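You operate a simulated robot arm through the tools that you are given. There is no shell and no other tool.

The job below is to be done with a simulated robot arm. You get a single attempt, and the scene is never put back.

JOB
Put things in order on the top of the white table. At the end: the bottle from the top of the white table stands where the yellow brush stood; the pink pad stands where the bottle stood; the yellow brush stands where the white cell stood; the white cell from the top of the white table is on the brown box (marked "KNOBS"); whatever was shut is shut again. Leave all else as you found it, and nothing knocked over.

It is judged by the outcome, as a careful person would: the job done as asked, and still so three seconds after it is handed in. It fails if anything else is knocked over, pushed out of place, dropped, spilled or broken.

ROBOT AND FRAMES
A 6-joint arm with a two-finger parallel gripper, fixed in place. Base frame: the origin is at the foot of the arm, x ahead of it, y to its left, z up; the work surface is at about z = 0. Readings come in m, degrees, newtons and seconds.
With the tool pointing down near the work surface it reaches from about 0.16 to 0.42 m from the base axis. Its first joint turns from -66.0 to 66.0 degrees. Payload 1.57 kg.
The tool frame sits at the grasp point between the pads (the TCP): z along the fingers, y along the line on which they close. The tips reach 0.03 m beyond it. The gripper opens to 0.08 m. The fingers are 0.017 m wide and 0.012 m thick; the gripper's body (0.04 by 0.082 m) begins 0.08 m behind the TCP.
Orientation is that of the tool frame in the base frame, as [roll, pitch, yaw] about the fixed x, y, z axes, in that order (R = Rz(yaw) Ry(pitch) Rx(roll)). With the fingers straight down and closing along the base's y, the tool's x points along the base's -x, its y along +y and its z along -z.

CONTROLS
- The arm moves only by the tool apply_moves. Its arguments are lists of equal length, an entry for each row: "gripper": the opening, from 0 (shut) to 1 (fully open); "translation": the shift along the tool's x, y, z in units of 40 mm (1.0 is 40 mm), a list of three; "delta_rot": the turn, a rotation vector about the tool's x, y, z in units of 5 degrees (1.0 is 5 degrees), a list of three. In form: {"gripper": [gripper, ...], "translation": [[dx, dy, dz], ...], "delta_rot": [[wx, wy, wz], ...]}. A call has 1 to 20 rows; each row shifts and turns the commanded pose from where the row before left it, along the tool's axes as they then stand. A call with a number of a shift or a turn outside -1 to 1 is refused whole. A row lasts 0.2 s, in which the tool goes at most 0.05 m and 8.6 degrees; a call with a longer step from one row to the next is refused whole, and so is a gripper value outside its range. A pose out of reach is approached as far as the arm can. The call stops where the force on the tool passes 40 N (or 10 N more than at its start, if that is more) or the arm is blocked; 0.2 s more then pass. The fingers move at their own pace (about 0.153 m/s each) and stop on an object; they squeeze with about 21 N. The grip force told is the motor's: it shows also when the fingers shut on nothing. Time passes only in rows, and 0.2 s behind the last, so rows that do not move let the fingers close. It gives the time, the measured TCP pose, the force on the tool (base axes), the opening and the grip force at its end, in the units of the frame above (readings bear some noise), with the torque about the TCP (base axes, N m) and any sound that the robot's microphone picked up, and new pictures: "views" is both (left out), scene, wrist or none.
- Cameras (640 x 400 px; columns grow to the right, rows downward): "scene" is fixed at [0.047, -0.3275, 0.4216]; the picture's right is [0.83, -0.56, 0.00], its down [-0.33, -0.50, -0.80] and it looks along [0.45, 0.67, -0.60] (base axes); focal length 241 px, centre (320, 200). "wrist" rides on the gripper at [0.072, -0.007, -0.122] in the tool frame; the picture's right is [0.09, 1.00, 0.00], its down [-0.84, 0.08, -0.54] and it looks along [-0.54, 0.05, 0.84] (tool axes); focal length 238 px, centre (320, 200). There is no depth. A picture from a camera that has moved, and an enlarged one, comes with that camera's place and axes in the base frame and with its lens.
- inspect(camera, box): a new picture of the part [left, top, right, bottom] of that camera's present view, enlarged. It takes no simulated time.
- job_done(): hands the job in; it is judged then, once.

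Places have to be worked out from the pictures, the camera data and where the tool is seen. Open the gripper and draw the arm clear of the work before you hand the job in, unless the task says otherwise.

The tools are called after "Request:" by a JSON object that holds its "name" and its "arguments". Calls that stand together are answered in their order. apply_moves: Moves the arm, as the interface text tells. Its arguments: {"type":"object","properties":{"gripper":{"type":"array"},"translation":{"type":"array"},"delta_rot":{"type":"array"},"views":{"type":"string","enum":["both","scene","wrist","none"]}},"required":["gripper","translation","delta_rot"]} The other tools are called the same way: inspect (camera, box) takes an enlarged picture of a part of a camera's view; job_done () hands the job in.

At the start:

```text
time_s: 0.0
tcp_pos: [0.2106, 0.0886, 0.2541]
ee_rot: [-180.0, -0.1, 180.0]
contact_force: [-0.1, -0.5, -0.3]
moment: [0.03, 0.0, 0.0]
opening: 0.0801
grasp_force: 0.1
```

scene: 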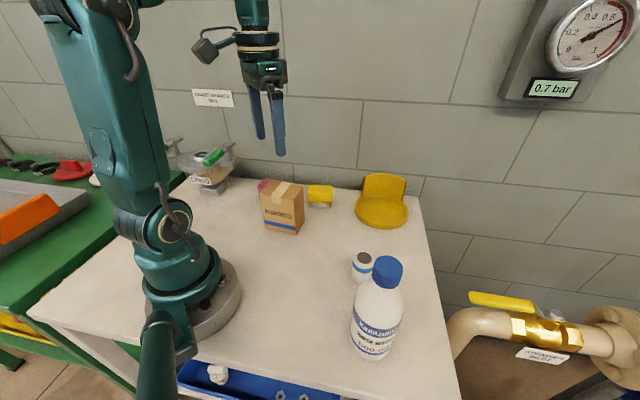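
wrist: 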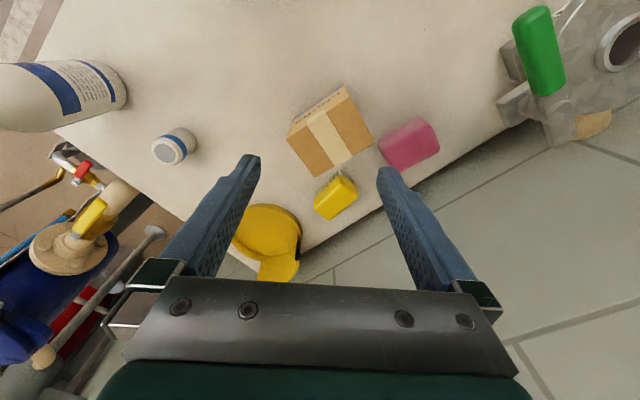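

I'll look closer at both views before moving anything.

Request:
{"name": "inspect", "arguments": {"camera": "scene", "box": [230, 150, 430, 275]}}

Request:
{"name": "inspect", "arguments": {"camera": "scene", "box": [300, 230, 460, 370]}}

Request:
{"name": "inspect", "arguments": {"camera": "wrist", "box": [220, 70, 460, 220]}}

Request:
{"name": "inspect", "arguments": {"camera": "wrist", "box": [0, 30, 240, 180]}}

```text
3.20 times, centred on (330, 212) of scene
camera zoom: at [0.047, -0.3275, 0.4216], right [0.83, -0.56, 0.0], down [-0.33, -0.5, -0.8], along [0.45, 0.67, -0.6], focal length 771 px, centre (288, 160)
```

zoom: 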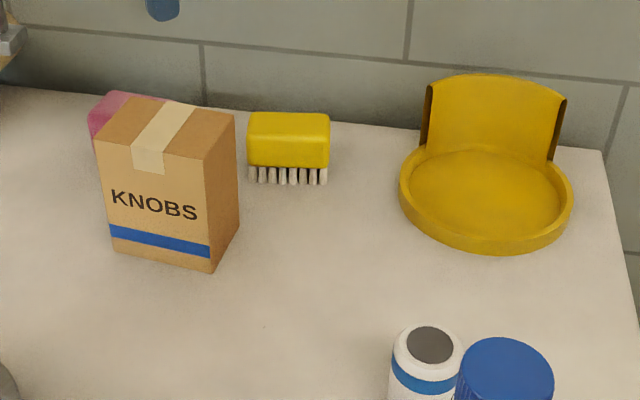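

```text
2.86 times, centred on (380, 300) of scene
camera zoom: at [0.047, -0.3275, 0.4216], right [0.83, -0.56, 0.0], down [-0.33, -0.5, -0.8], along [0.45, 0.67, -0.6], focal length 688 px, centre (149, -86)
```

zoom: 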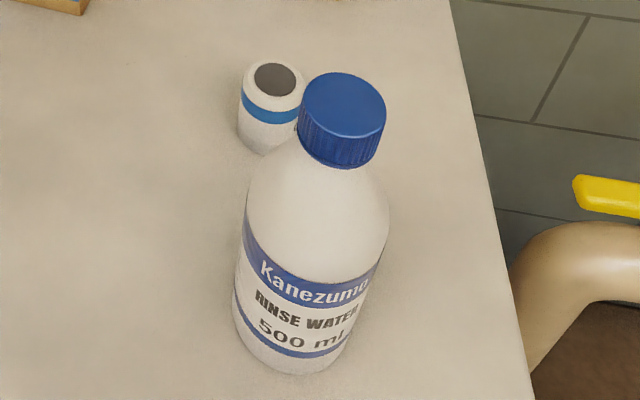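

```text
2.67 times, centred on (340, 145) of wrist
camera zoom: at [0.1401, 0.0813, 0.3762], right [-0.09, 1.0, 0.0], down [0.84, 0.08, 0.54], along [0.54, 0.05, -0.84], focal length 636 px, centre (267, 347)
```

zoom: 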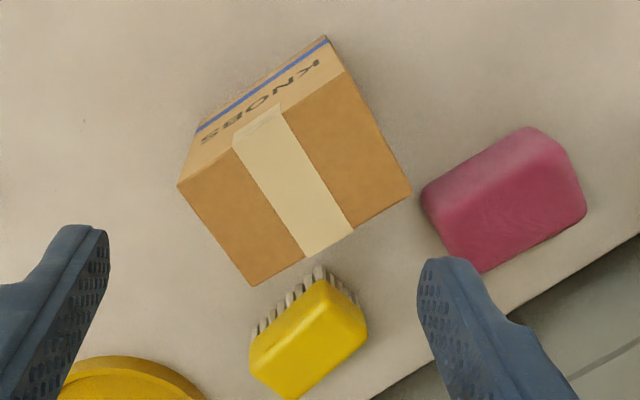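

```text
2.67 times, centred on (120, 105) of wrist
camera zoom: at [0.1401, 0.0813, 0.3762], right [-0.09, 1.0, 0.0], down [0.84, 0.08, 0.54], along [0.54, 0.05, -0.84], focal length 636 px, centre (853, 453)
```

zoom: 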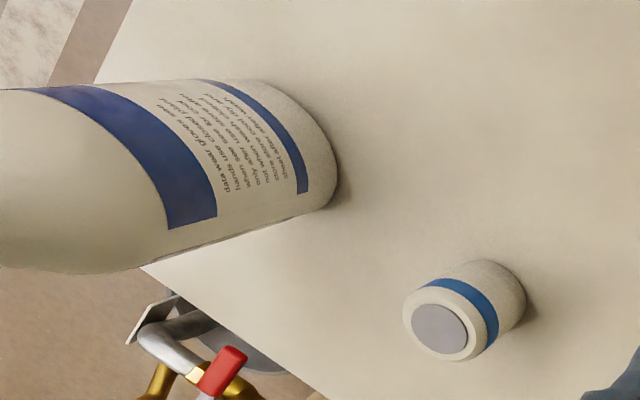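

The table layout reads as: box centre about (0.231, 0.102) with its top near z 0.105, cell about (0.29, -0.12), bottle about (0.235, -0.23), brush about (0.355, 0.128) and pad about (0.25, 0.23). I'll move high above the cell for a better look.

Request:
{"name": "apply_moves", "arguments": {"gripper": [1, 1, 1, 1, 1, 1, 1], "translation": [[-0.2, -0.85, 0], [-0.2, -0.85, 0], [-0.2, -0.85, 0], [-0.2, -0.85, 0], [-0.2, -0.85, 0], [-0.2, -0.85, 0], [0, 0, 0]], "delta_rot": [[0, 0, 0], [0, 0, 0], [0, 0, 0], [0, 0, 0], [0, 0, 0], [0, 0, 0], [0, 0, 0]]}}

```text
time_s: 1.6
tcp_pos: [0.2606, -0.1165, 0.2539]
ee_rot: [-180.0, 0.0, 180.0]
contact_force: [-0.6, -0.9, 0.3]
moment: [0.01, -0.02, -0.01]
opening: 0.08
grasp_force: 0.1
camera wrist: at [0.1886, -0.1229, 0.3761], right [-0.09, 1.0, 0.0], down [0.84, 0.08, 0.54], along [0.54, 0.05, -0.84], focal length 238 px, centre (320, 200)
```

scene: 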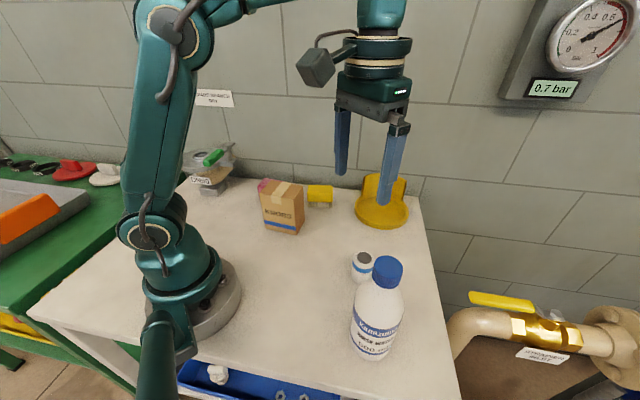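
wrist: 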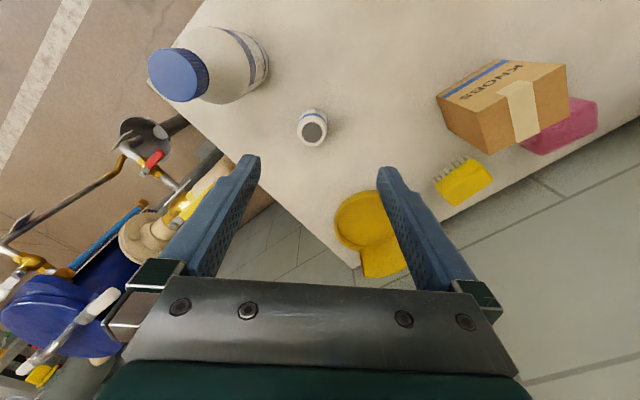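

Request:
{"name": "inspect", "arguments": {"camera": "wrist", "box": [260, 80, 380, 155]}}

Request:
{"name": "inspect", "arguments": {"camera": "wrist", "box": [130, 10, 290, 110]}}

Request:
{"name": "inspect", "arguments": {"camera": "wrist", "box": [420, 40, 620, 220]}}

```text
5.33 times, centred on (320, 118) of wrist
camera zoom: at [0.1886, -0.1229, 0.3761], right [-0.09, 1.0, 0.0], down [0.84, 0.08, 0.54], along [0.54, 0.05, -0.84], focal length 1271 px, centre (320, 640)
```

zoom: 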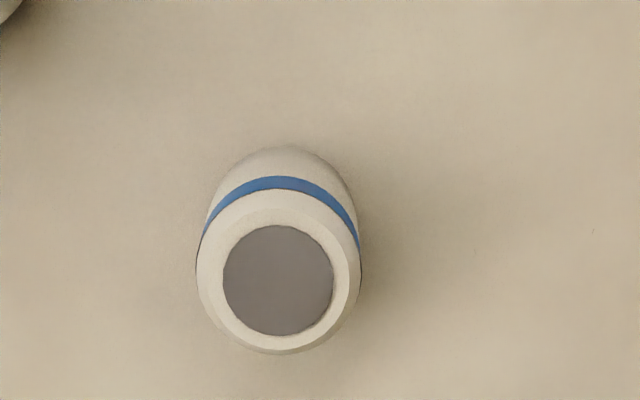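

```text
4.00 times, centred on (210, 60) of wrist
camera zoom: at [0.1886, -0.1229, 0.3761], right [-0.09, 1.0, 0.0], down [0.84, 0.08, 0.54], along [0.54, 0.05, -0.84], focal length 953 px, centre (760, 760)
```

zoom: 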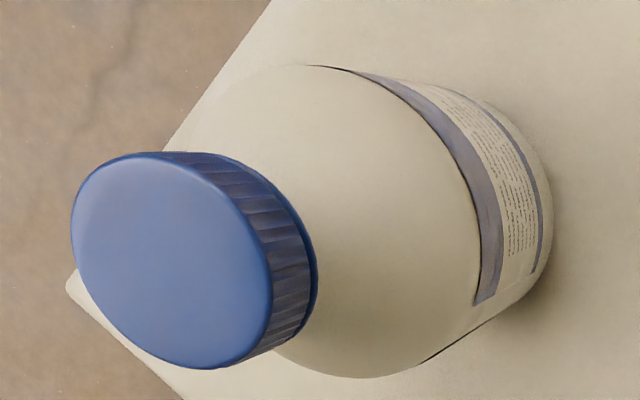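

```text
2.22 times, centred on (520, 130) of wrist
camera zoom: at [0.1886, -0.1229, 0.3761], right [-0.09, 1.0, 0.0], down [0.84, 0.08, 0.54], along [0.54, 0.05, -0.84], focal length 530 px, centre (-124, 356)
```

zoom: 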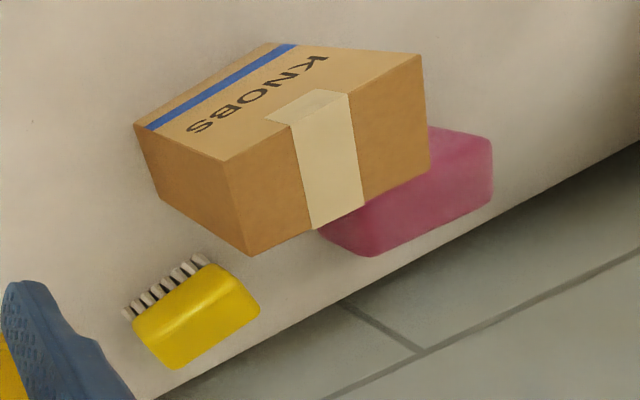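

The cell looks about 42 mm wide and 55 mm tall, centred near (0.287, -0.1235). I'll line up over it and descend partway to check.

Request:
{"name": "apply_moves", "arguments": {"gripper": [1, 1, 1, 1, 1], "translation": [[-0.66, -0.175, 0], [0, 0, 1], [0, 0, 1], [0, 0, 0.9], [0, 0, 0]], "delta_rot": [[0, 0, 0], [0, 0, 0], [0, 0, 0], [0, 0, 0], [0, 0, 0]]}}

```text
time_s: 2.8
tcp_pos: [0.287, -0.1225, 0.1374]
ee_rot: [-179.9, 0.2, 180.0]
contact_force: [0.2, -1.0, 0.7]
moment: [-0.01, 0.02, 0.01]
opening: 0.0799
grasp_force: 0.1
camera wrist: at [0.2153, -0.1295, 0.2595], right [-0.09, 1.0, 0.0], down [0.84, 0.08, 0.54], along [0.54, 0.05, -0.84], focal length 238 px, centre (320, 200)
```

scene: 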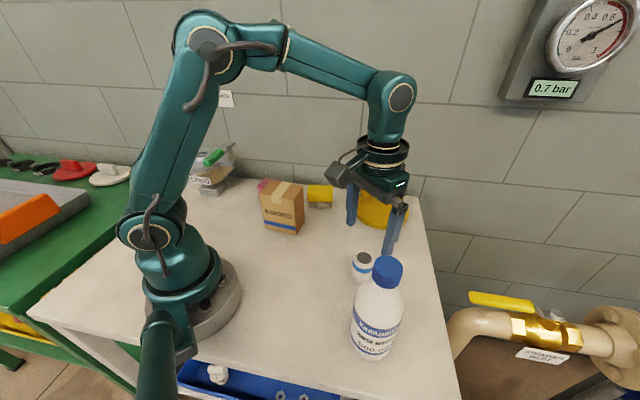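
wrist: 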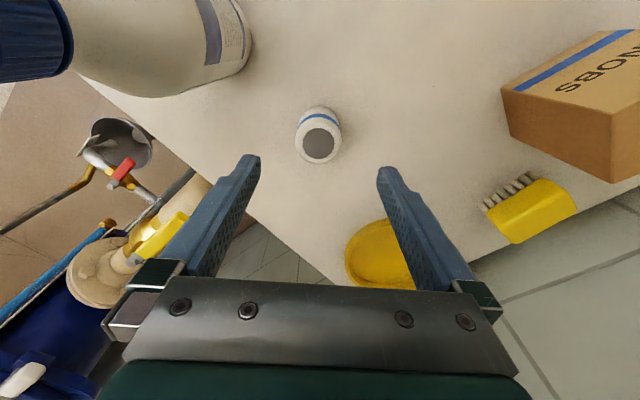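

The cell sits about centred under the fingers, at (0.287, -0.1236). I'll descend to z of about 0.036 and close.

Request:
{"name": "apply_moves", "arguments": {"gripper": [1, 1, 1, 1, 1, 0, 0, 0], "translation": [[0, -0.025, 0.7], [0, 0, 0.7], [0, 0, 0.7], [0, 0, 0.43], [0, 0, 0], [0, 0, 0], [0, 0, 0], [0, 0, 0]], "delta_rot": [[0, 0, 0], [0, 0, 0], [0, 0, 0], [0, 0, 0], [0, 0, 0], [0, 0, 0], [0, 0, 0], [0, 0, 0]]}}

```text
time_s: 4.6
tcp_pos: [0.2865, -0.1225, 0.0361]
ee_rot: [180.0, 0.0, -180.0]
contact_force: [-0.6, -0.3, -1.0]
moment: [0.0, 0.0, 0.03]
opening: 0.0411
grasp_force: 21.0
camera wrist: at [0.2148, -0.1304, 0.1586], right [-0.09, 1.0, 0.0], down [0.84, 0.08, 0.54], along [0.54, 0.05, -0.84], focal length 238 px, centre (320, 200)
```

scene: 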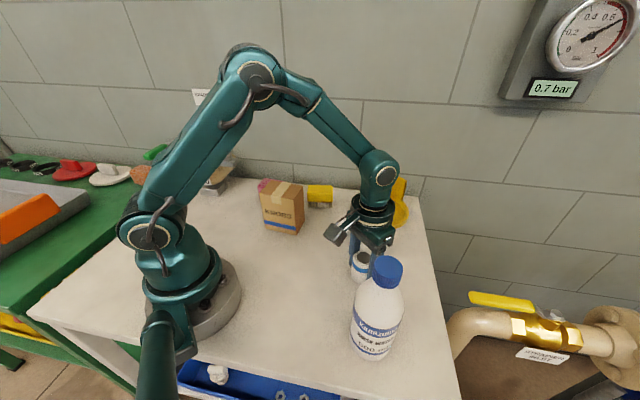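
wrist: 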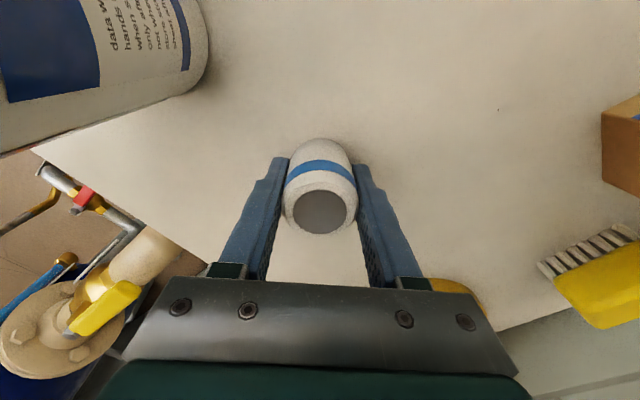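

The cell is held, with an opening of 41 mm, so its home is (0.2875, -0.1235). I'll lift it and carry it over the box.

Request:
{"name": "apply_moves", "arguments": {"gripper": [0, 0, 0, 0, 0, 0, 0, 0, 0, 0, 0, 0], "translation": [[0, 0, -0.5], [0, 0, -1], [0, 0, -1], [0, 0, -1], [0, 0, -0.75], [0.235, 0.935, 0], [0.235, 0.935, 0], [0.235, 0.935, 0], [0.235, 0.935, 0], [0.235, 0.935, 0], [0.235, 0.935, 0], [0, 0, 0]], "delta_rot": [[0, 0, 0], [0, 0, 0], [0, 0, 0], [0, 0, 0], [0, 0, 0], [0, 0, 0], [0, 0, 0], [0, 0, 0], [0, 0, 0], [0, 0, 0], [0, 0, 0], [0, 0, 0]]}}

```text
time_s: 7.2
tcp_pos: [0.2295, 0.1016, 0.2061]
ee_rot: [180.0, 0.0, -179.9]
contact_force: [-0.8, 0.2, -0.4]
moment: [0.0, 0.0, -0.03]
opening: 0.0001
grasp_force: 20.6
camera wrist: at [0.1576, 0.0946, 0.3288], right [-0.09, 1.0, 0.0], down [0.84, 0.08, 0.54], along [0.54, 0.05, -0.84], focal length 238 px, centre (320, 200)
```

scene: 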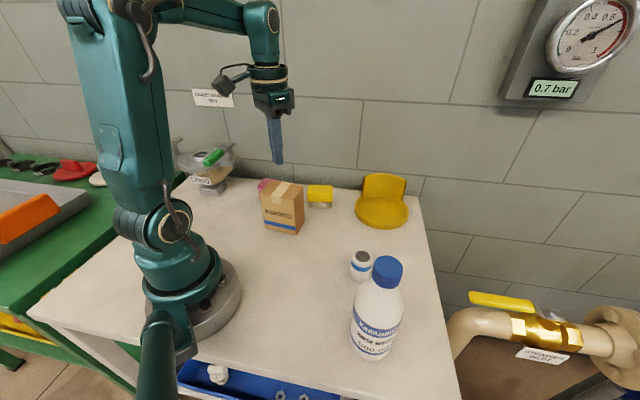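
wrist: 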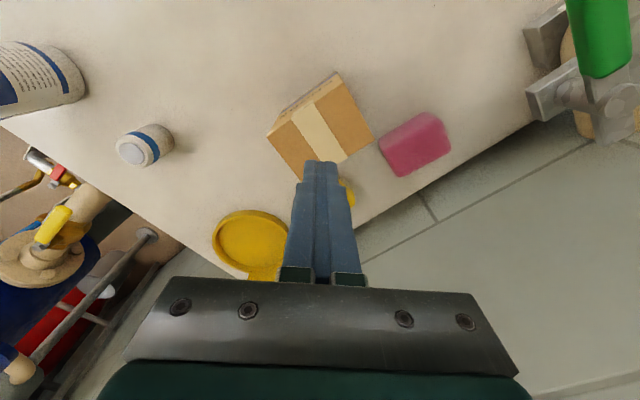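

The grip slipped: the fingers closed fully and the cell is still standing on the table. I'll check whether it moved.

Request:
{"name": "inspect", "arguments": {"camera": "wrist", "box": [80, 90, 240, 190]}}

Request:
{"name": "inspect", "arguments": {"camera": "scene", "box": [300, 230, 460, 370]}}

Request:
{"name": "inspect", "arguments": {"camera": "wrist", "box": [220, 50, 480, 212]}}

```text
4.00 times, centred on (160, 140) of wrist
camera zoom: at [0.1576, 0.0946, 0.3288], right [-0.09, 1.0, 0.0], down [0.84, 0.08, 0.54], along [0.54, 0.05, -0.84], focal length 953 px, centre (960, 440)
```

zoom: 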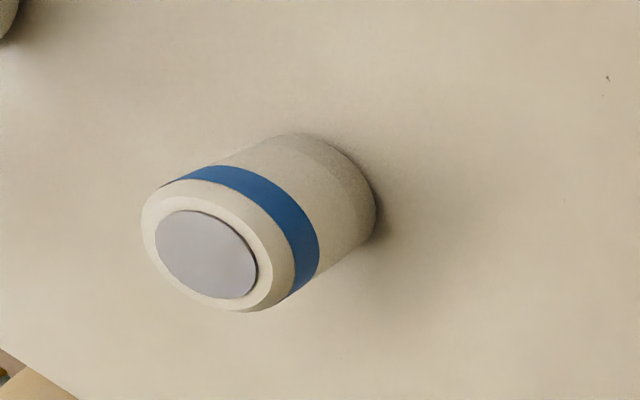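

```text
2.86 times, centred on (380, 300) of scene
camera zoom: at [0.047, -0.3275, 0.4216], right [0.83, -0.56, 0.0], down [-0.33, -0.5, -0.8], along [0.45, 0.67, -0.6], focal length 688 px, centre (149, -86)
```

zoom: 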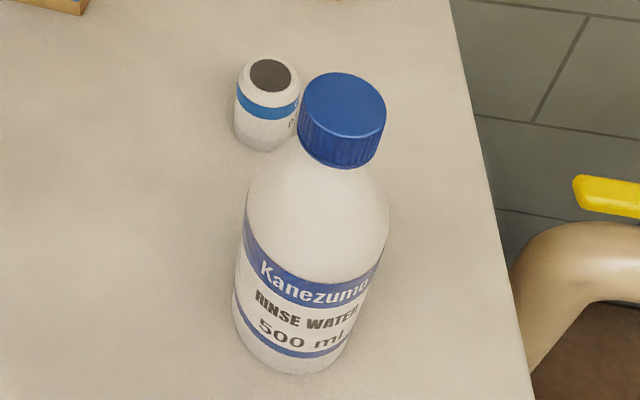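

```text
2.46 times, centred on (350, 131) of wrist
camera zoom: at [0.1576, 0.0946, 0.3288], right [-0.09, 1.0, 0.0], down [0.84, 0.08, 0.54], along [0.54, 0.05, -0.84], focal length 587 px, centre (246, 370)
```

zoom: 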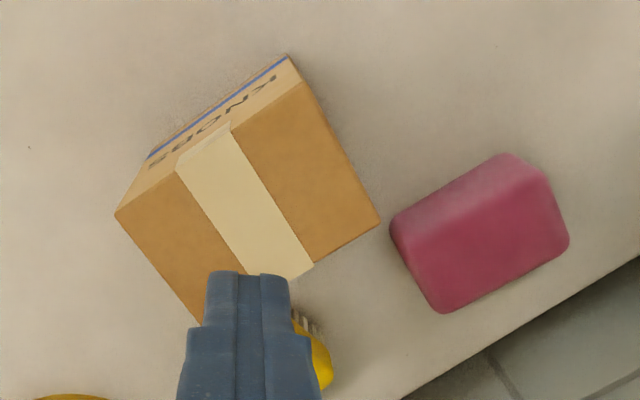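

The cell is upright but shifted about 3 mm. I'll go back over it and regrasp, this time with a gentle lift.

Request:
{"name": "apply_moves", "arguments": {"gripper": [0.2, 0.5, 1, 1, 1, 1, 1, 1, 1, 1], "translation": [[-0.235, -0.925, 0], [-0.235, -0.925, 0], [-0.235, -0.925, 0], [-0.235, -0.925, 0], [-0.235, -0.925, 0], [-0.235, -0.925, 0], [0, 0, 0], [0, 0, 1], [0, 0, 0.7], [0, 0, 0]], "delta_rot": [[0, 0, 0], [0, 0, 0], [0, 0, 0], [0, 0, 0], [0, 0, 0], [0, 0, 0], [0, 0, 0], [0, 0, 0], [0, 0, 0], [0, 0, 0]]}}

Request:
{"name": "inspect", "arguments": {"camera": "wrist", "box": [240, 80, 400, 180]}}

```text
time_s: 9.4
tcp_pos: [0.2855, -0.1216, 0.1387]
ee_rot: [-179.9, -0.1, -180.0]
contact_force: [0.0, -0.7, 0.4]
moment: [-0.02, 0.03, 0.01]
opening: 0.0797
grasp_force: 0.1
camera wrist: at [0.2152, -0.1282, 0.2604], right [-0.09, 1.0, 0.0], down [0.84, 0.08, 0.54], along [0.54, 0.05, -0.84], focal length 238 px, centre (320, 200)
```

scene: 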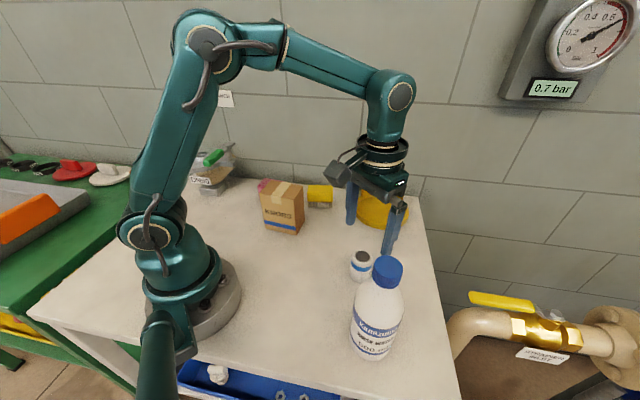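
wrist: 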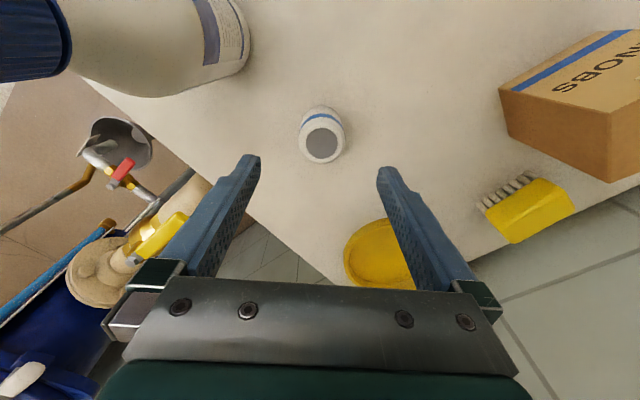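

```text
4.00 times, centred on (320, 130) of wrist
camera zoom: at [0.2152, -0.1282, 0.2604], right [-0.09, 1.0, 0.0], down [0.84, 0.08, 0.54], along [0.54, 0.05, -0.84], focal length 953 px, centre (320, 480)
```

zoom: 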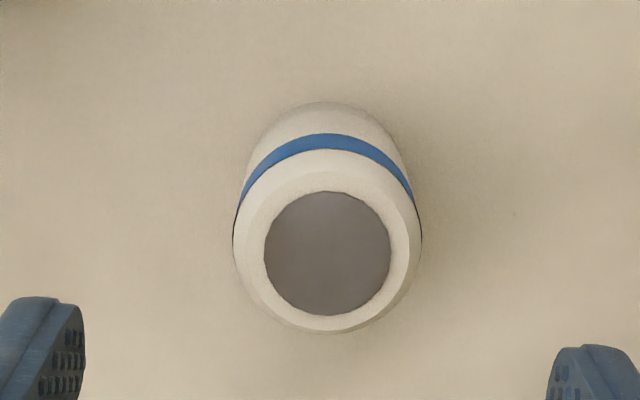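

The cell now centres at about (0.2865, -0.1205). I'll descend, close, and lift very slowly while watching the opening.

Request:
{"name": "apply_moves", "arguments": {"gripper": [1, 1, 1, 1, 1, 0, 0, 0, 0], "translation": [[-0.025, 0.03, 0.7], [0, 0, 0.7], [0, 0, 0.7], [0, 0, 0.5], [0, 0, 0], [0, 0, 0], [0, 0, 0], [0, 0, 0], [0, 0, 0]], "delta_rot": [[0, 0, 0], [0, 0, 0], [0, 0, 0], [0, 0, 0], [0, 0, 0], [0, 0, 0], [0, 0, 0], [0, 0, 0], [0, 0, 0]], "views": "none"}}

Request:
{"name": "apply_moves", "arguments": {"gripper": [0, 0, 0, 0, 0], "translation": [[0, 0, -0.05], [0, 0, -0.1], [0, 0, -0.1], [0, 0, -0.1], [0, 0, 0]], "delta_rot": [[0, 0, 0], [0, 0, 0], [0, 0, 0], [0, 0, 0], [0, 0, 0]]}}

```text
time_s: 11.4
tcp_pos: [0.2883, -0.1196, 0.0339]
ee_rot: [179.9, 0.0, 180.0]
contact_force: [-0.2, 0.0, 0.9]
moment: [-0.02, -0.01, 0.01]
opening: 0.0408
grasp_force: 20.9
```

```text
time_s: 12.6
tcp_pos: [0.2868, -0.1202, 0.0494]
ee_rot: [-180.0, 0.0, 180.0]
contact_force: [0.4, 0.4, -1.4]
moment: [0.0, 0.02, 0.01]
opening: 0.0409
grasp_force: 21.0
camera wrist: at [0.216, -0.1271, 0.1712], right [-0.09, 1.0, 0.0], down [0.84, 0.08, 0.54], along [0.54, 0.05, -0.84], focal length 238 px, centre (320, 200)
```

scene: 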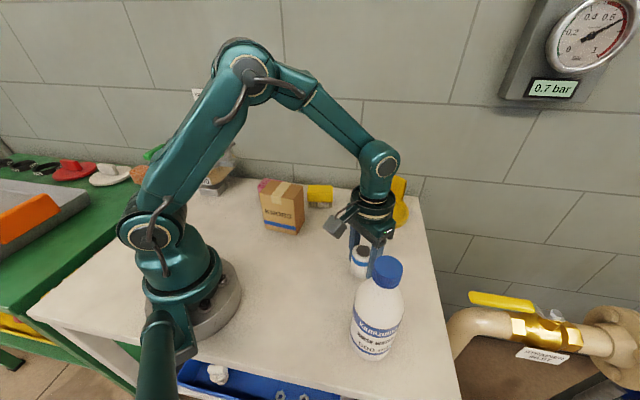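
wrist: 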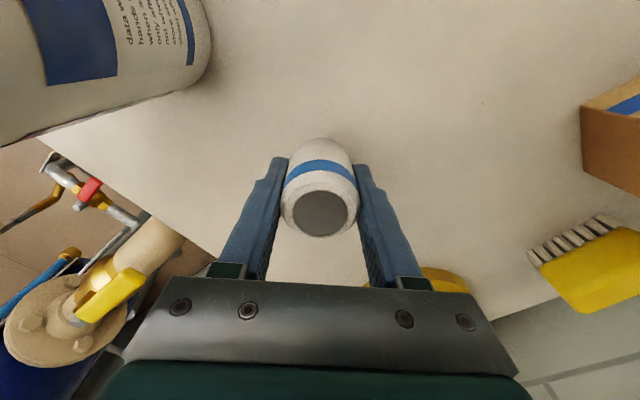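

The cell came up with the gripper, at the same spot in the wrist view. I'll continue the slow lift.

Request:
{"name": "apply_moves", "arguments": {"gripper": [0, 0, 0, 0, 0, 0, 0, 0, 0, 0, 0, 0, 0, 0, 0, 0, 0, 0, 0, 0], "translation": [[0, 0, -0.1], [0, 0, -0.15], [0, 0, -0.2], [0, 0, -0.2], [0, 0, -0.2], [0, 0, -0.2], [0, 0, -0.2], [0, 0, -0.2], [0, 0, -0.2], [0, 0, -0.2], [0, 0, -0.2], [0, 0, -0.2], [0, 0, -0.2], [0, 0, -0.2], [0, 0, -0.2], [0, 0, -0.2], [0, 0, -0.2], [0, 0, -0.2], [0, 0, -0.15], [0, 0, -0.1]], "delta_rot": [[0, 0, 0], [0, 0, 0], [0, 0, 0], [0, 0, 0], [0, 0, 0], [0, 0, 0], [0, 0, 0], [0, 0, 0], [0, 0, 0], [0, 0, 0], [0, 0, 0], [0, 0, 0], [0, 0, 0], [0, 0, 0], [0, 0, 0], [0, 0, 0], [0, 0, 0], [0, 0, 0], [0, 0, 0], [0, 0, 0]]}}

```text
time_s: 16.8
tcp_pos: [0.2876, -0.1196, 0.198]
ee_rot: [179.9, 0.1, 179.9]
contact_force: [-0.6, 0.3, -1.4]
moment: [0.02, 0.01, -0.05]
opening: 0.0411
grasp_force: 20.8
camera wrist: at [0.2153, -0.1265, 0.3193], right [-0.09, 1.0, 0.0], down [0.84, 0.08, 0.54], along [0.54, 0.05, -0.84], focal length 238 px, centre (320, 200)
```

scene: 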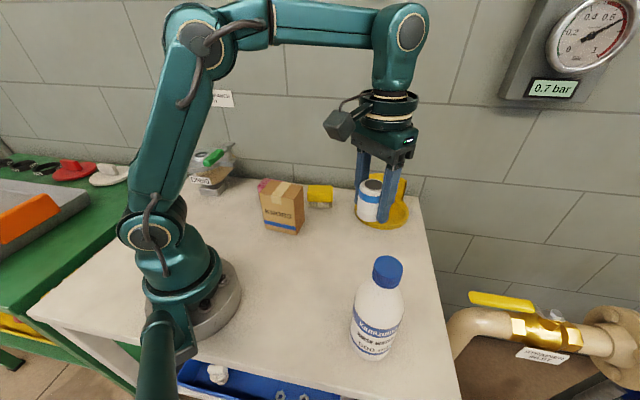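
wrist: 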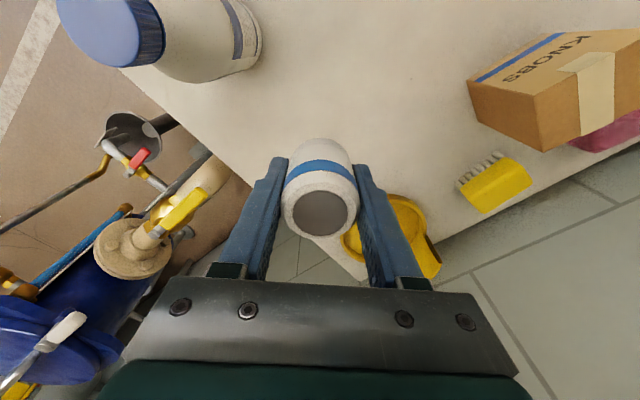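

The cell is held securely, with its bottom at about z 0.164. I'll move it gently over the box centre (0.231, 0.102).

Request:
{"name": "apply_moves", "arguments": {"gripper": [0, 0, 0, 0, 0, 0, 0, 0, 0, 0, 0, 0, 0, 0, 0, 0], "translation": [[0.038, 0.15, 0], [0.077, 0.3, 0], [0.115, 0.45, 0], [0.128, 0.5, 0], [0.128, 0.5, 0], [0.128, 0.5, 0], [0.128, 0.5, 0], [0.128, 0.5, 0], [0.128, 0.5, 0], [0.128, 0.5, 0], [0.128, 0.5, 0], [0.089, 0.35, 0], [0.051, 0.2, 0], [0.023, 0.09, 0], [0, 0, 0], [0, 0, 0]], "delta_rot": [[0, 0, 0], [0, 0, 0], [0, 0, 0], [0, 0, 0], [0, 0, 0], [0, 0, 0], [0, 0, 0], [0, 0, 0], [0, 0, 0], [0, 0, 0], [0, 0, 0], [0, 0, 0], [0, 0, 0], [0, 0, 0], [0, 0, 0], [0, 0, 0]]}}

Request:
{"name": "inspect", "arguments": {"camera": "scene", "box": [210, 120, 370, 245]}}

```text
time_s: 20.2
tcp_pos: [0.2317, 0.1031, 0.1963]
ee_rot: [-179.9, 0.0, 180.0]
contact_force: [0.7, 0.3, -0.6]
moment: [0.03, -0.02, 0.0]
opening: 0.0413
grasp_force: 21.3
camera wrist: at [0.1592, 0.0948, 0.3188], right [-0.09, 1.0, 0.0], down [0.84, 0.08, 0.54], along [0.54, 0.05, -0.84], focal length 238 px, centre (320, 200)
```

scene: 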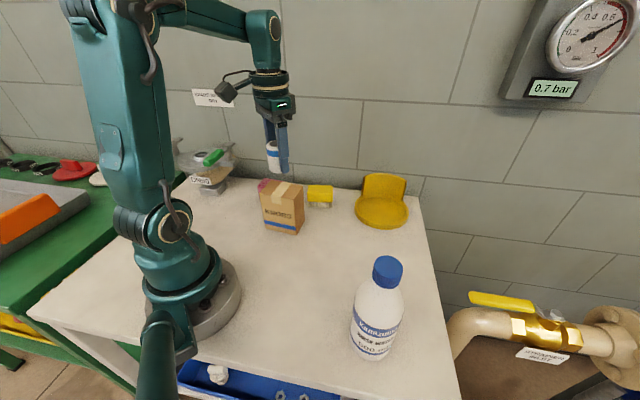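
wrist: 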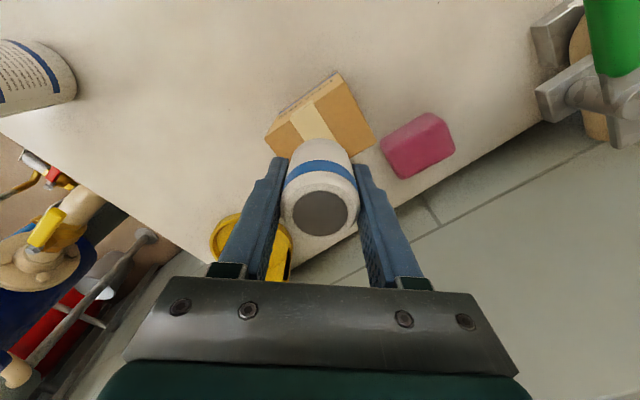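

```text
3.20 times, centred on (290, 182) of scene
camera zoom: at [0.047, -0.3275, 0.4216], right [0.83, -0.56, 0.0], down [-0.33, -0.5, -0.8], along [0.45, 0.67, -0.6], focal length 771 px, centre (416, 256)
```

zoom: 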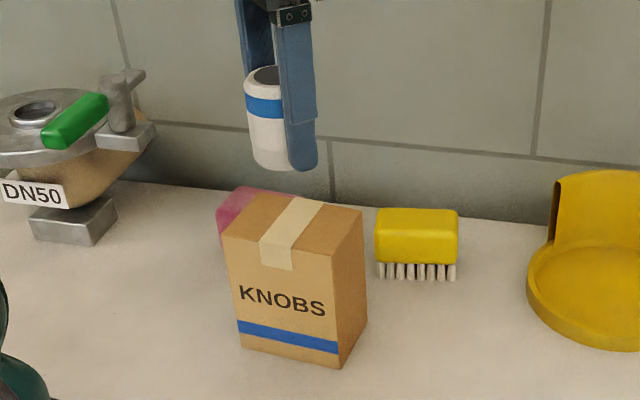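

The cell is over the box centre. The box top is at about z 0.106, so contact should come near TCP z 0.141; I'll lower to just above it.

Request:
{"name": "apply_moves", "arguments": {"gripper": [0, 0, 0, 0, 0, 0, 0, 0, 0], "translation": [[0, 0, 0.1], [0, 0, 0.2], [0, 0, 0.2], [0, 0, 0.2], [0, 0, 0.2], [0, 0, 0.2], [0, 0, 0.1], [0, 0, 0.05], [0, 0, 0]], "delta_rot": [[0, 0, 0], [0, 0, 0], [0, 0, 0], [0, 0, 0], [0, 0, 0], [0, 0, 0], [0, 0, 0], [0, 0, 0], [0, 0, 0]]}}

Request:
{"name": "inspect", "arguments": {"camera": "scene", "box": [230, 130, 350, 240]}}

```text
time_s: 22.2
tcp_pos: [0.2305, 0.1018, 0.1464]
ee_rot: [179.9, 0.0, 179.9]
contact_force: [1.3, -0.3, -0.6]
moment: [0.0, 0.01, -0.06]
opening: 0.0412
grasp_force: 21.1
camera wrist: at [0.1589, 0.0944, 0.2687], right [-0.09, 1.0, 0.0], down [0.84, 0.08, 0.54], along [0.54, 0.05, -0.84], focal length 238 px, centre (320, 200)
```

scene: 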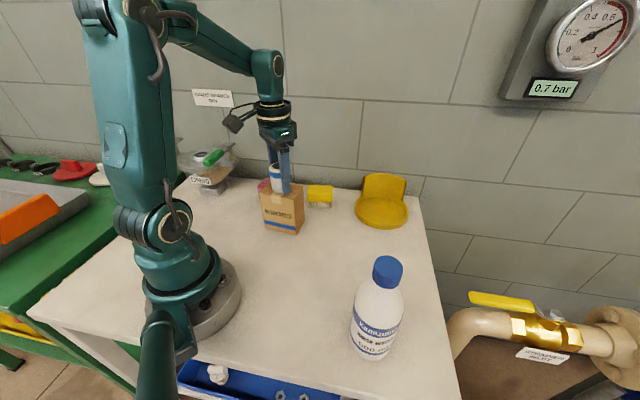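
wrist: 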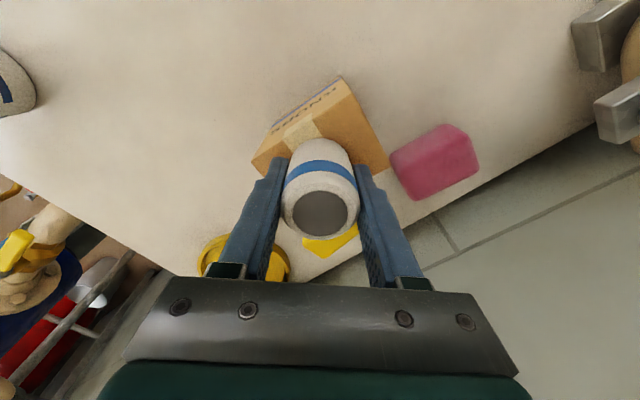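

```text
3.64 times, centred on (290, 185) of scene
camera zoom: at [0.047, -0.3275, 0.4216], right [0.83, -0.56, 0.0], down [-0.33, -0.5, -0.8], along [0.45, 0.67, -0.6], focal length 876 px, centre (429, 254)
```

zoom: 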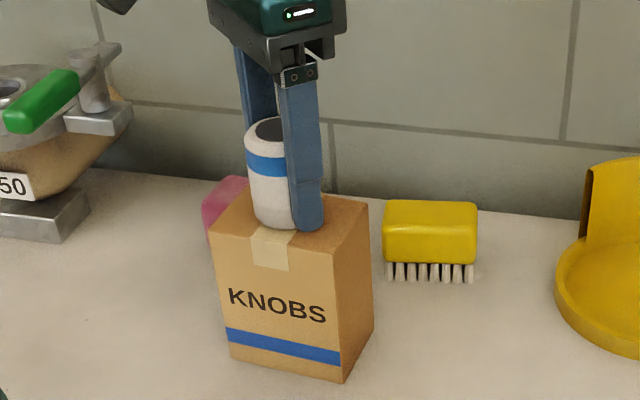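

The cell hangs about 5 mm over the middle of the box top. I'll creep down in 1 mm steps.

Request:
{"name": "apply_moves", "arguments": {"gripper": [0, 0, 0, 0, 0], "translation": [[-0.03, 0, 0.03], [0, 0, 0.03], [0, 0, 0.03], [0, 0, 0.02], [0, 0, 0]], "delta_rot": [[0, 0, 0], [0, 0, 0], [0, 0, 0], [0, 0, 0], [0, 0, 0]], "views": "none"}}

Request:
{"name": "inspect", "arguments": {"camera": "scene", "box": [250, 150, 330, 223]}}

```text
time_s: 23.4
tcp_pos: [0.2318, 0.1023, 0.1437]
ee_rot: [180.0, 0.3, -180.0]
contact_force: [-2.6, -3.2, 17.9]
moment: [-0.09, 0.14, 0.03]
opening: 0.0412
grasp_force: 21.0
```

```text
5.48 times, centred on (290, 186) of scene
camera zoom: at [0.047, -0.3275, 0.4216], right [0.83, -0.56, 0.0], down [-0.33, -0.5, -0.8], along [0.45, 0.67, -0.6], focal length 1320 px, centre (484, 274)
```

zoom: 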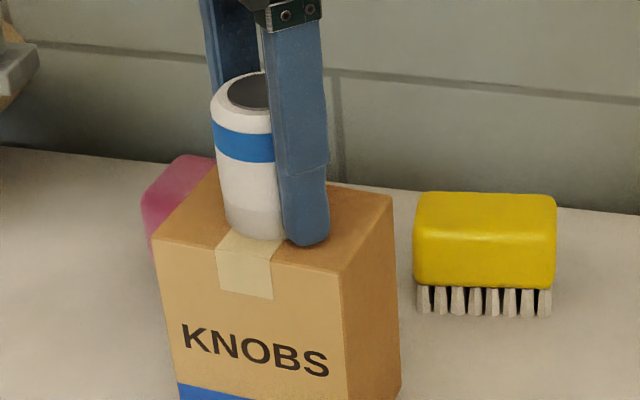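

The cell has touched down, with an 18 N reaction. I'll ease off about 1 mm, open, and rise clear.

Request:
{"name": "apply_moves", "arguments": {"gripper": [0, 0, 0.55, 0.7, 1, 1, 1, 1, 1, 1, 1], "translation": [[0, 0, -0.03], [0, 0, 0], [0, 0, 0], [0, 0, 0], [0, 0, 0], [0, 0, -0.2], [0, 0, -0.4], [0, 0, -0.6], [0, 0, -0.8], [0, 0, -0.8], [0, 0, 0]], "delta_rot": [[0, 0, 0], [0, 0, 0], [0, 0, 0], [0, 0, 0], [0, 0, 0], [0, 0, 0], [0, 0, 0], [0, 0, 0], [0, 0, 0], [0, 0, 0], [0, 0, 0]]}}

Request:
{"name": "inspect", "arguments": {"camera": "scene", "box": [240, 150, 340, 240]}}

```text
time_s: 25.8
tcp_pos: [0.231, 0.1011, 0.256]
ee_rot: [-179.9, 0.0, 179.9]
contact_force: [-0.1, 0.6, 0.1]
moment: [-0.02, 0.01, 0.01]
opening: 0.08
grasp_force: 0.1
camera wrist: at [0.1599, 0.0942, 0.3779], right [-0.09, 1.0, 0.0], down [0.84, 0.08, 0.54], along [0.54, 0.05, -0.84], focal length 238 px, centre (320, 200)
```

scene: 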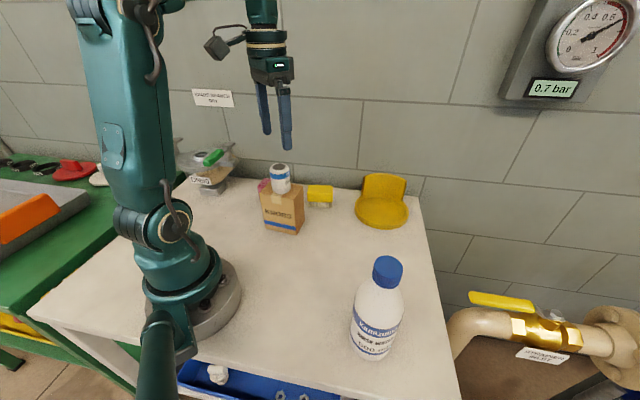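
wrist: 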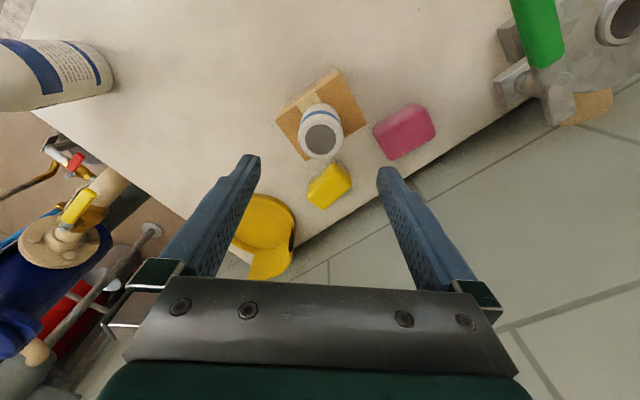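

```text
4.44 times, centred on (290, 195) of scene
camera zoom: at [0.047, -0.3275, 0.4216], right [0.83, -0.56, 0.0], down [-0.33, -0.5, -0.8], along [0.45, 0.67, -0.6], focal length 1070 px, centre (453, 222)
```

zoom: 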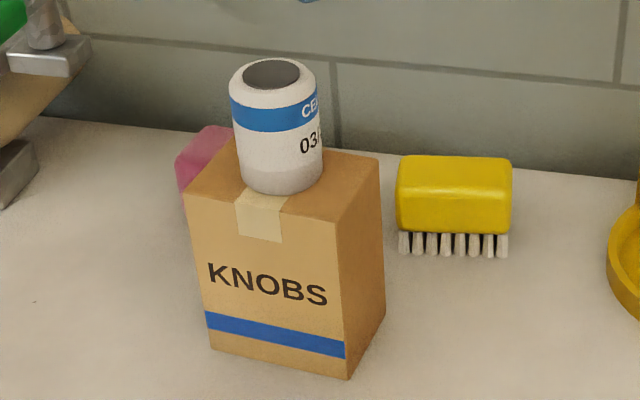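

The cell stands on the box, well inside its edges. Next is the brush, so I'll zoom in for its orientation.

Request:
{"name": "inspect", "arguments": {"camera": "wrist", "box": [280, 140, 380, 220]}}

Request:
{"name": "inspect", "arguments": {"camera": "scene", "box": [290, 165, 350, 225]}}

Request:
{"name": "inspect", "arguments": {"camera": "wrist", "box": [350, 80, 460, 170]}}

```text
5.00 times, centred on (330, 180) of wrist
camera zoom: at [0.1599, 0.0942, 0.3779], right [-0.09, 1.0, 0.0], down [0.84, 0.08, 0.54], along [0.54, 0.05, -0.84], focal length 1192 px, centre (270, 300)
```

zoom: 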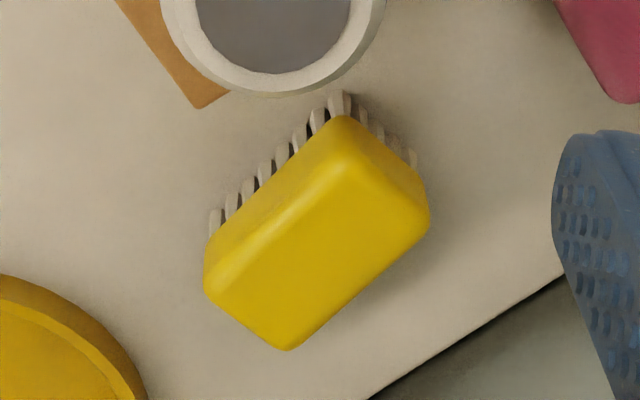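

```text
6.67 times, centred on (320, 195) of scene
camera zoom: at [0.047, -0.3275, 0.4216], right [0.83, -0.56, 0.0], down [-0.33, -0.5, -0.8], along [0.45, 0.67, -0.6], focal length 1606 px, centre (320, 233)
```

zoom: 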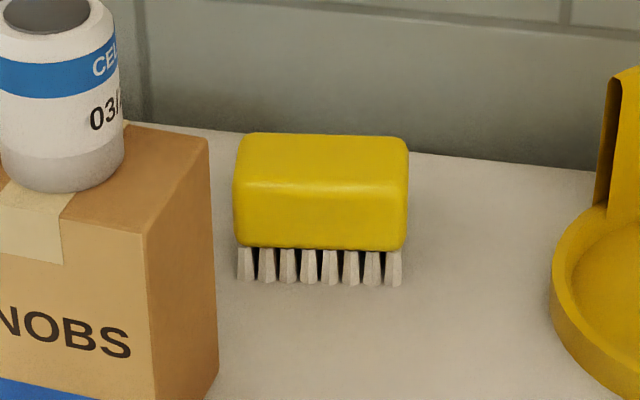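

```text
4.44 times, centred on (405, 125) of wrist
camera zoom: at [0.1599, 0.0942, 0.3779], right [-0.09, 1.0, 0.0], down [0.84, 0.08, 0.54], along [0.54, 0.05, -0.84], focal length 1059 px, centre (-58, 533)
```

zoom: 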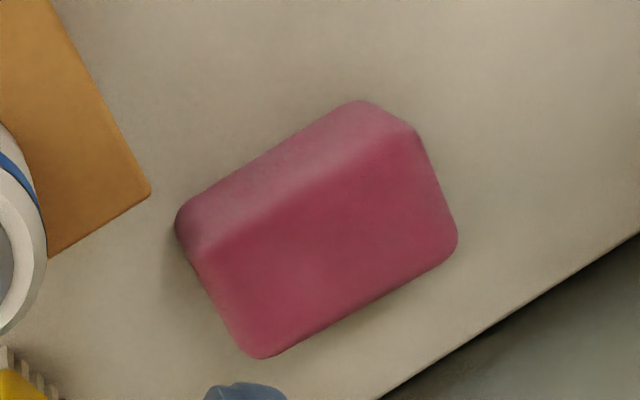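

I measure the brush at about 70 × 40 × 48 mm, centred near (0.351, 0.128) with its long axis at about -34.5°. I'll move over it and turn the tool +34.5° about its z so the fingers close across the narrow side.

Request:
{"name": "apply_moves", "arguments": {"gripper": [1, 1, 1, 1, 1, 1, 1, 1, 1, 1, 1, 1], "translation": [[-0.75, 0.168, 0], [-0.75, 0.168, 0], [-0.75, 0.168, 0], [-0.75, 0.168, 0], [0, 0, 0], [0, 0, 0], [0, 0, 0], [0, 0, 0], [0, 0, 0], [0, 0, 0], [0, 0, 0], [0, 0, 0]], "delta_rot": [[0, 0, 0], [0, 0, 0], [0, 0, 0], [0, 0, 0], [0, 0, 0.985], [0, 0, 0.985], [0, 0, 0.985], [0, 0, 0.985], [0, 0, 0.985], [0, 0, 0.985], [0, 0, 0.985], [0, 0, 0]]}}

```text
time_s: 28.4
tcp_pos: [0.3249, 0.1155, 0.2374]
ee_rot: [180.0, 0.0, 145.5]
contact_force: [-0.1, -0.6, -0.1]
moment: [0.01, 0.01, -0.01]
opening: 0.0799
grasp_force: 0.1
out of reach, approached as far as the arm can: row 3, 4
camera wrist: at [0.2626, 0.15, 0.3593], right [0.49, 0.87, 0.0], down [0.73, -0.41, 0.54], along [0.47, -0.26, -0.84], focal length 238 px, centre (320, 200)
```

scene: 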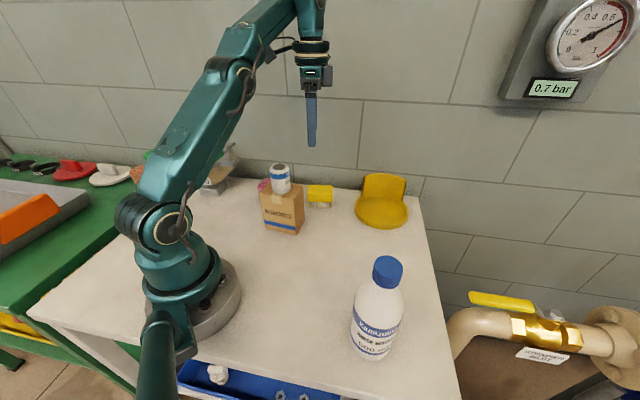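
wrist: 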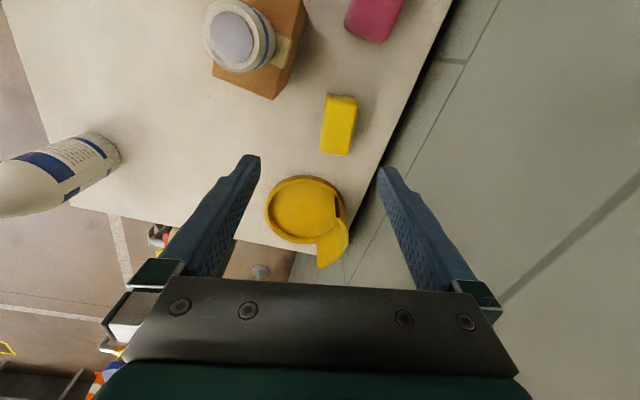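

The arm hit its reach limit at that height, so far spots need a lower z. The brush is in view and nearly square to the fingers, so I'll zoom in.

Request:
{"name": "inspect", "arguments": {"camera": "wrist", "box": [290, 75, 390, 175]}}

Request:
{"name": "inspect", "arguments": {"camera": "wrist", "box": [0, 110, 160, 220]}}

```text
4.00 times, centred on (340, 125) of wrist
camera zoom: at [0.2626, 0.15, 0.3593], right [0.49, 0.87, 0.0], down [0.73, -0.41, 0.54], along [0.47, -0.26, -0.84], focal length 953 px, centre (240, 500)
```

zoom: 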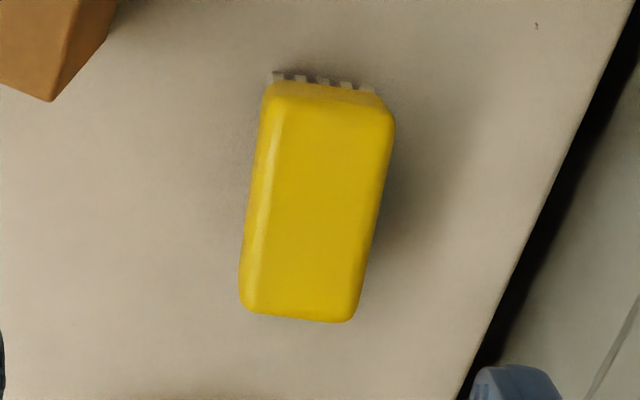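

```text
3.64 times, centred on (80, 165) of wrist
camera zoom: at [0.2626, 0.15, 0.3593], right [0.49, 0.87, 0.0], down [0.73, -0.41, 0.54], along [0.47, -0.26, -0.84], focal length 867 px, centre (1193, 327)
```

zoom: 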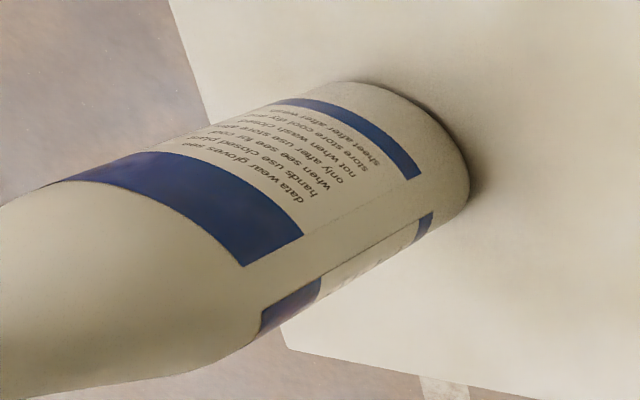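

Brush centre refines to (0.352, 0.128), with its long axis at about -36°. I'll drop 60 mm with a 1.5° turn to see where the commanded pose stands.

Request:
{"name": "apply_moves", "arguments": {"gripper": [1, 1, 1], "translation": [[0, 0, 0.75], [0, 0, 0.75], [0, 0, 0]], "delta_rot": [[0, 0, 0.3], [0, 0, 0], [0, 0, 0]]}}

```text
time_s: 29.2
tcp_pos: [0.3256, 0.1139, 0.1771]
ee_rot: [179.8, -0.1, 144.1]
contact_force: [-0.3, 0.1, -0.1]
moment: [-0.01, 0.01, 0.01]
opening: 0.08
grasp_force: 0.0
camera wrist: at [0.2633, 0.151, 0.2992], right [0.51, 0.86, 0.0], down [0.72, -0.43, 0.54], along [0.47, -0.28, -0.84], focal length 238 px, centre (320, 200)
```

scene: 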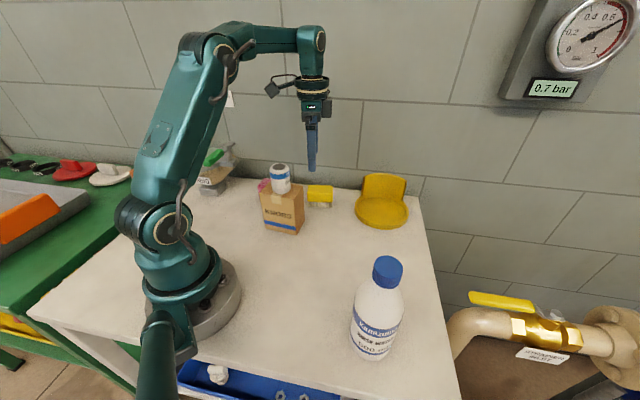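
wrist: 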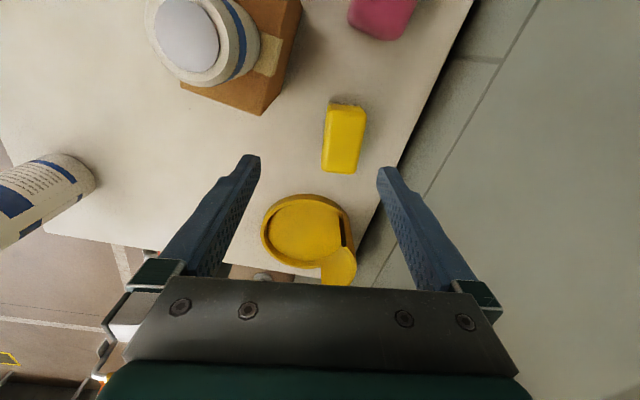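

The pose was clamped where the arm stopped, which is good to know. I'll shift over the brush centre and descend to about z 0.10 to check the alignment.

Request:
{"name": "apply_moves", "arguments": {"gripper": [1, 1, 1, 1], "translation": [[-0.328, 0.671, 0], [0, 0, 0.9], [0, 0, 0.9], [0, 0, 0]], "delta_rot": [[0, 0, 0], [0, 0, 0], [0, 0, 0], [0, 0, 0]]}}

Request:
{"name": "inspect", "arguments": {"camera": "wrist", "box": [220, 90, 420, 215]}}

```text
time_s: 30.2
tcp_pos: [0.3526, 0.1291, 0.1029]
ee_rot: [-180.0, 0.0, 144.1]
contact_force: [1.0, 0.2, 0.2]
moment: [0.06, -0.01, -0.04]
opening: 0.08
grasp_force: 0.1
camera wrist: at [0.2904, 0.1649, 0.2259], right [0.51, 0.86, 0.0], down [0.72, -0.43, 0.54], along [0.47, -0.28, -0.84], focal length 238 px, centre (320, 200)
```

scene: 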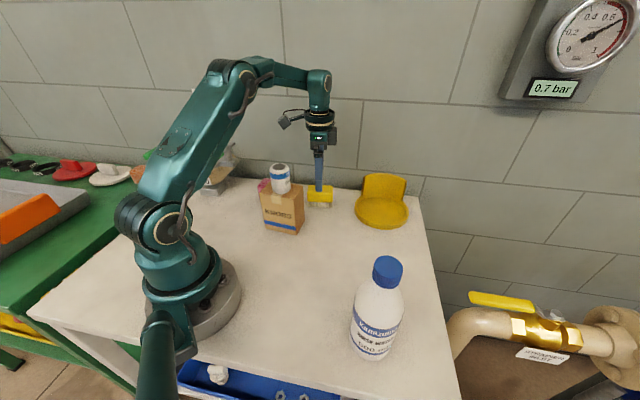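
wrist: 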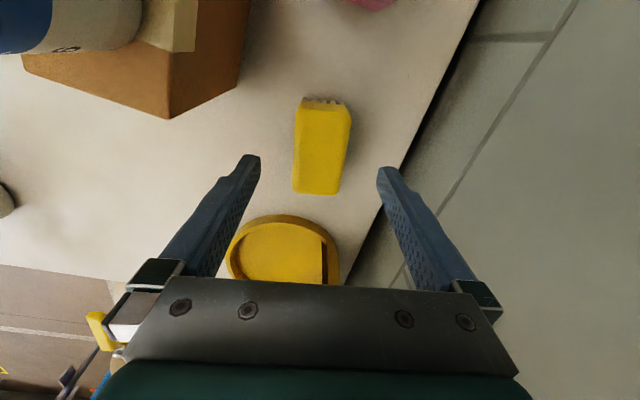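

```text
3.20 times, centred on (320, 152) of wrist
camera zoom: at [0.2904, 0.1649, 0.2259], right [0.51, 0.86, 0.0], down [0.72, -0.43, 0.54], along [0.47, -0.28, -0.84], focal length 763 px, centre (320, 352)
```

zoom: 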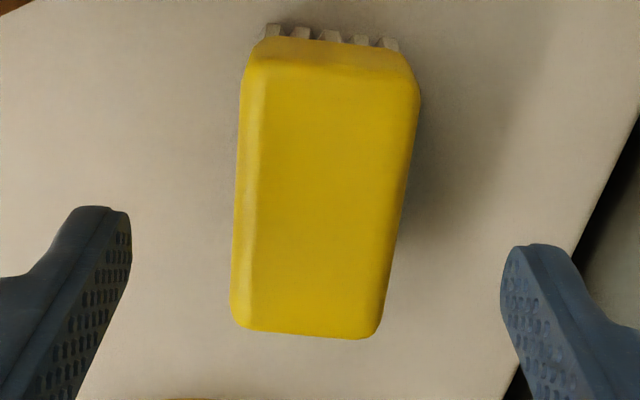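

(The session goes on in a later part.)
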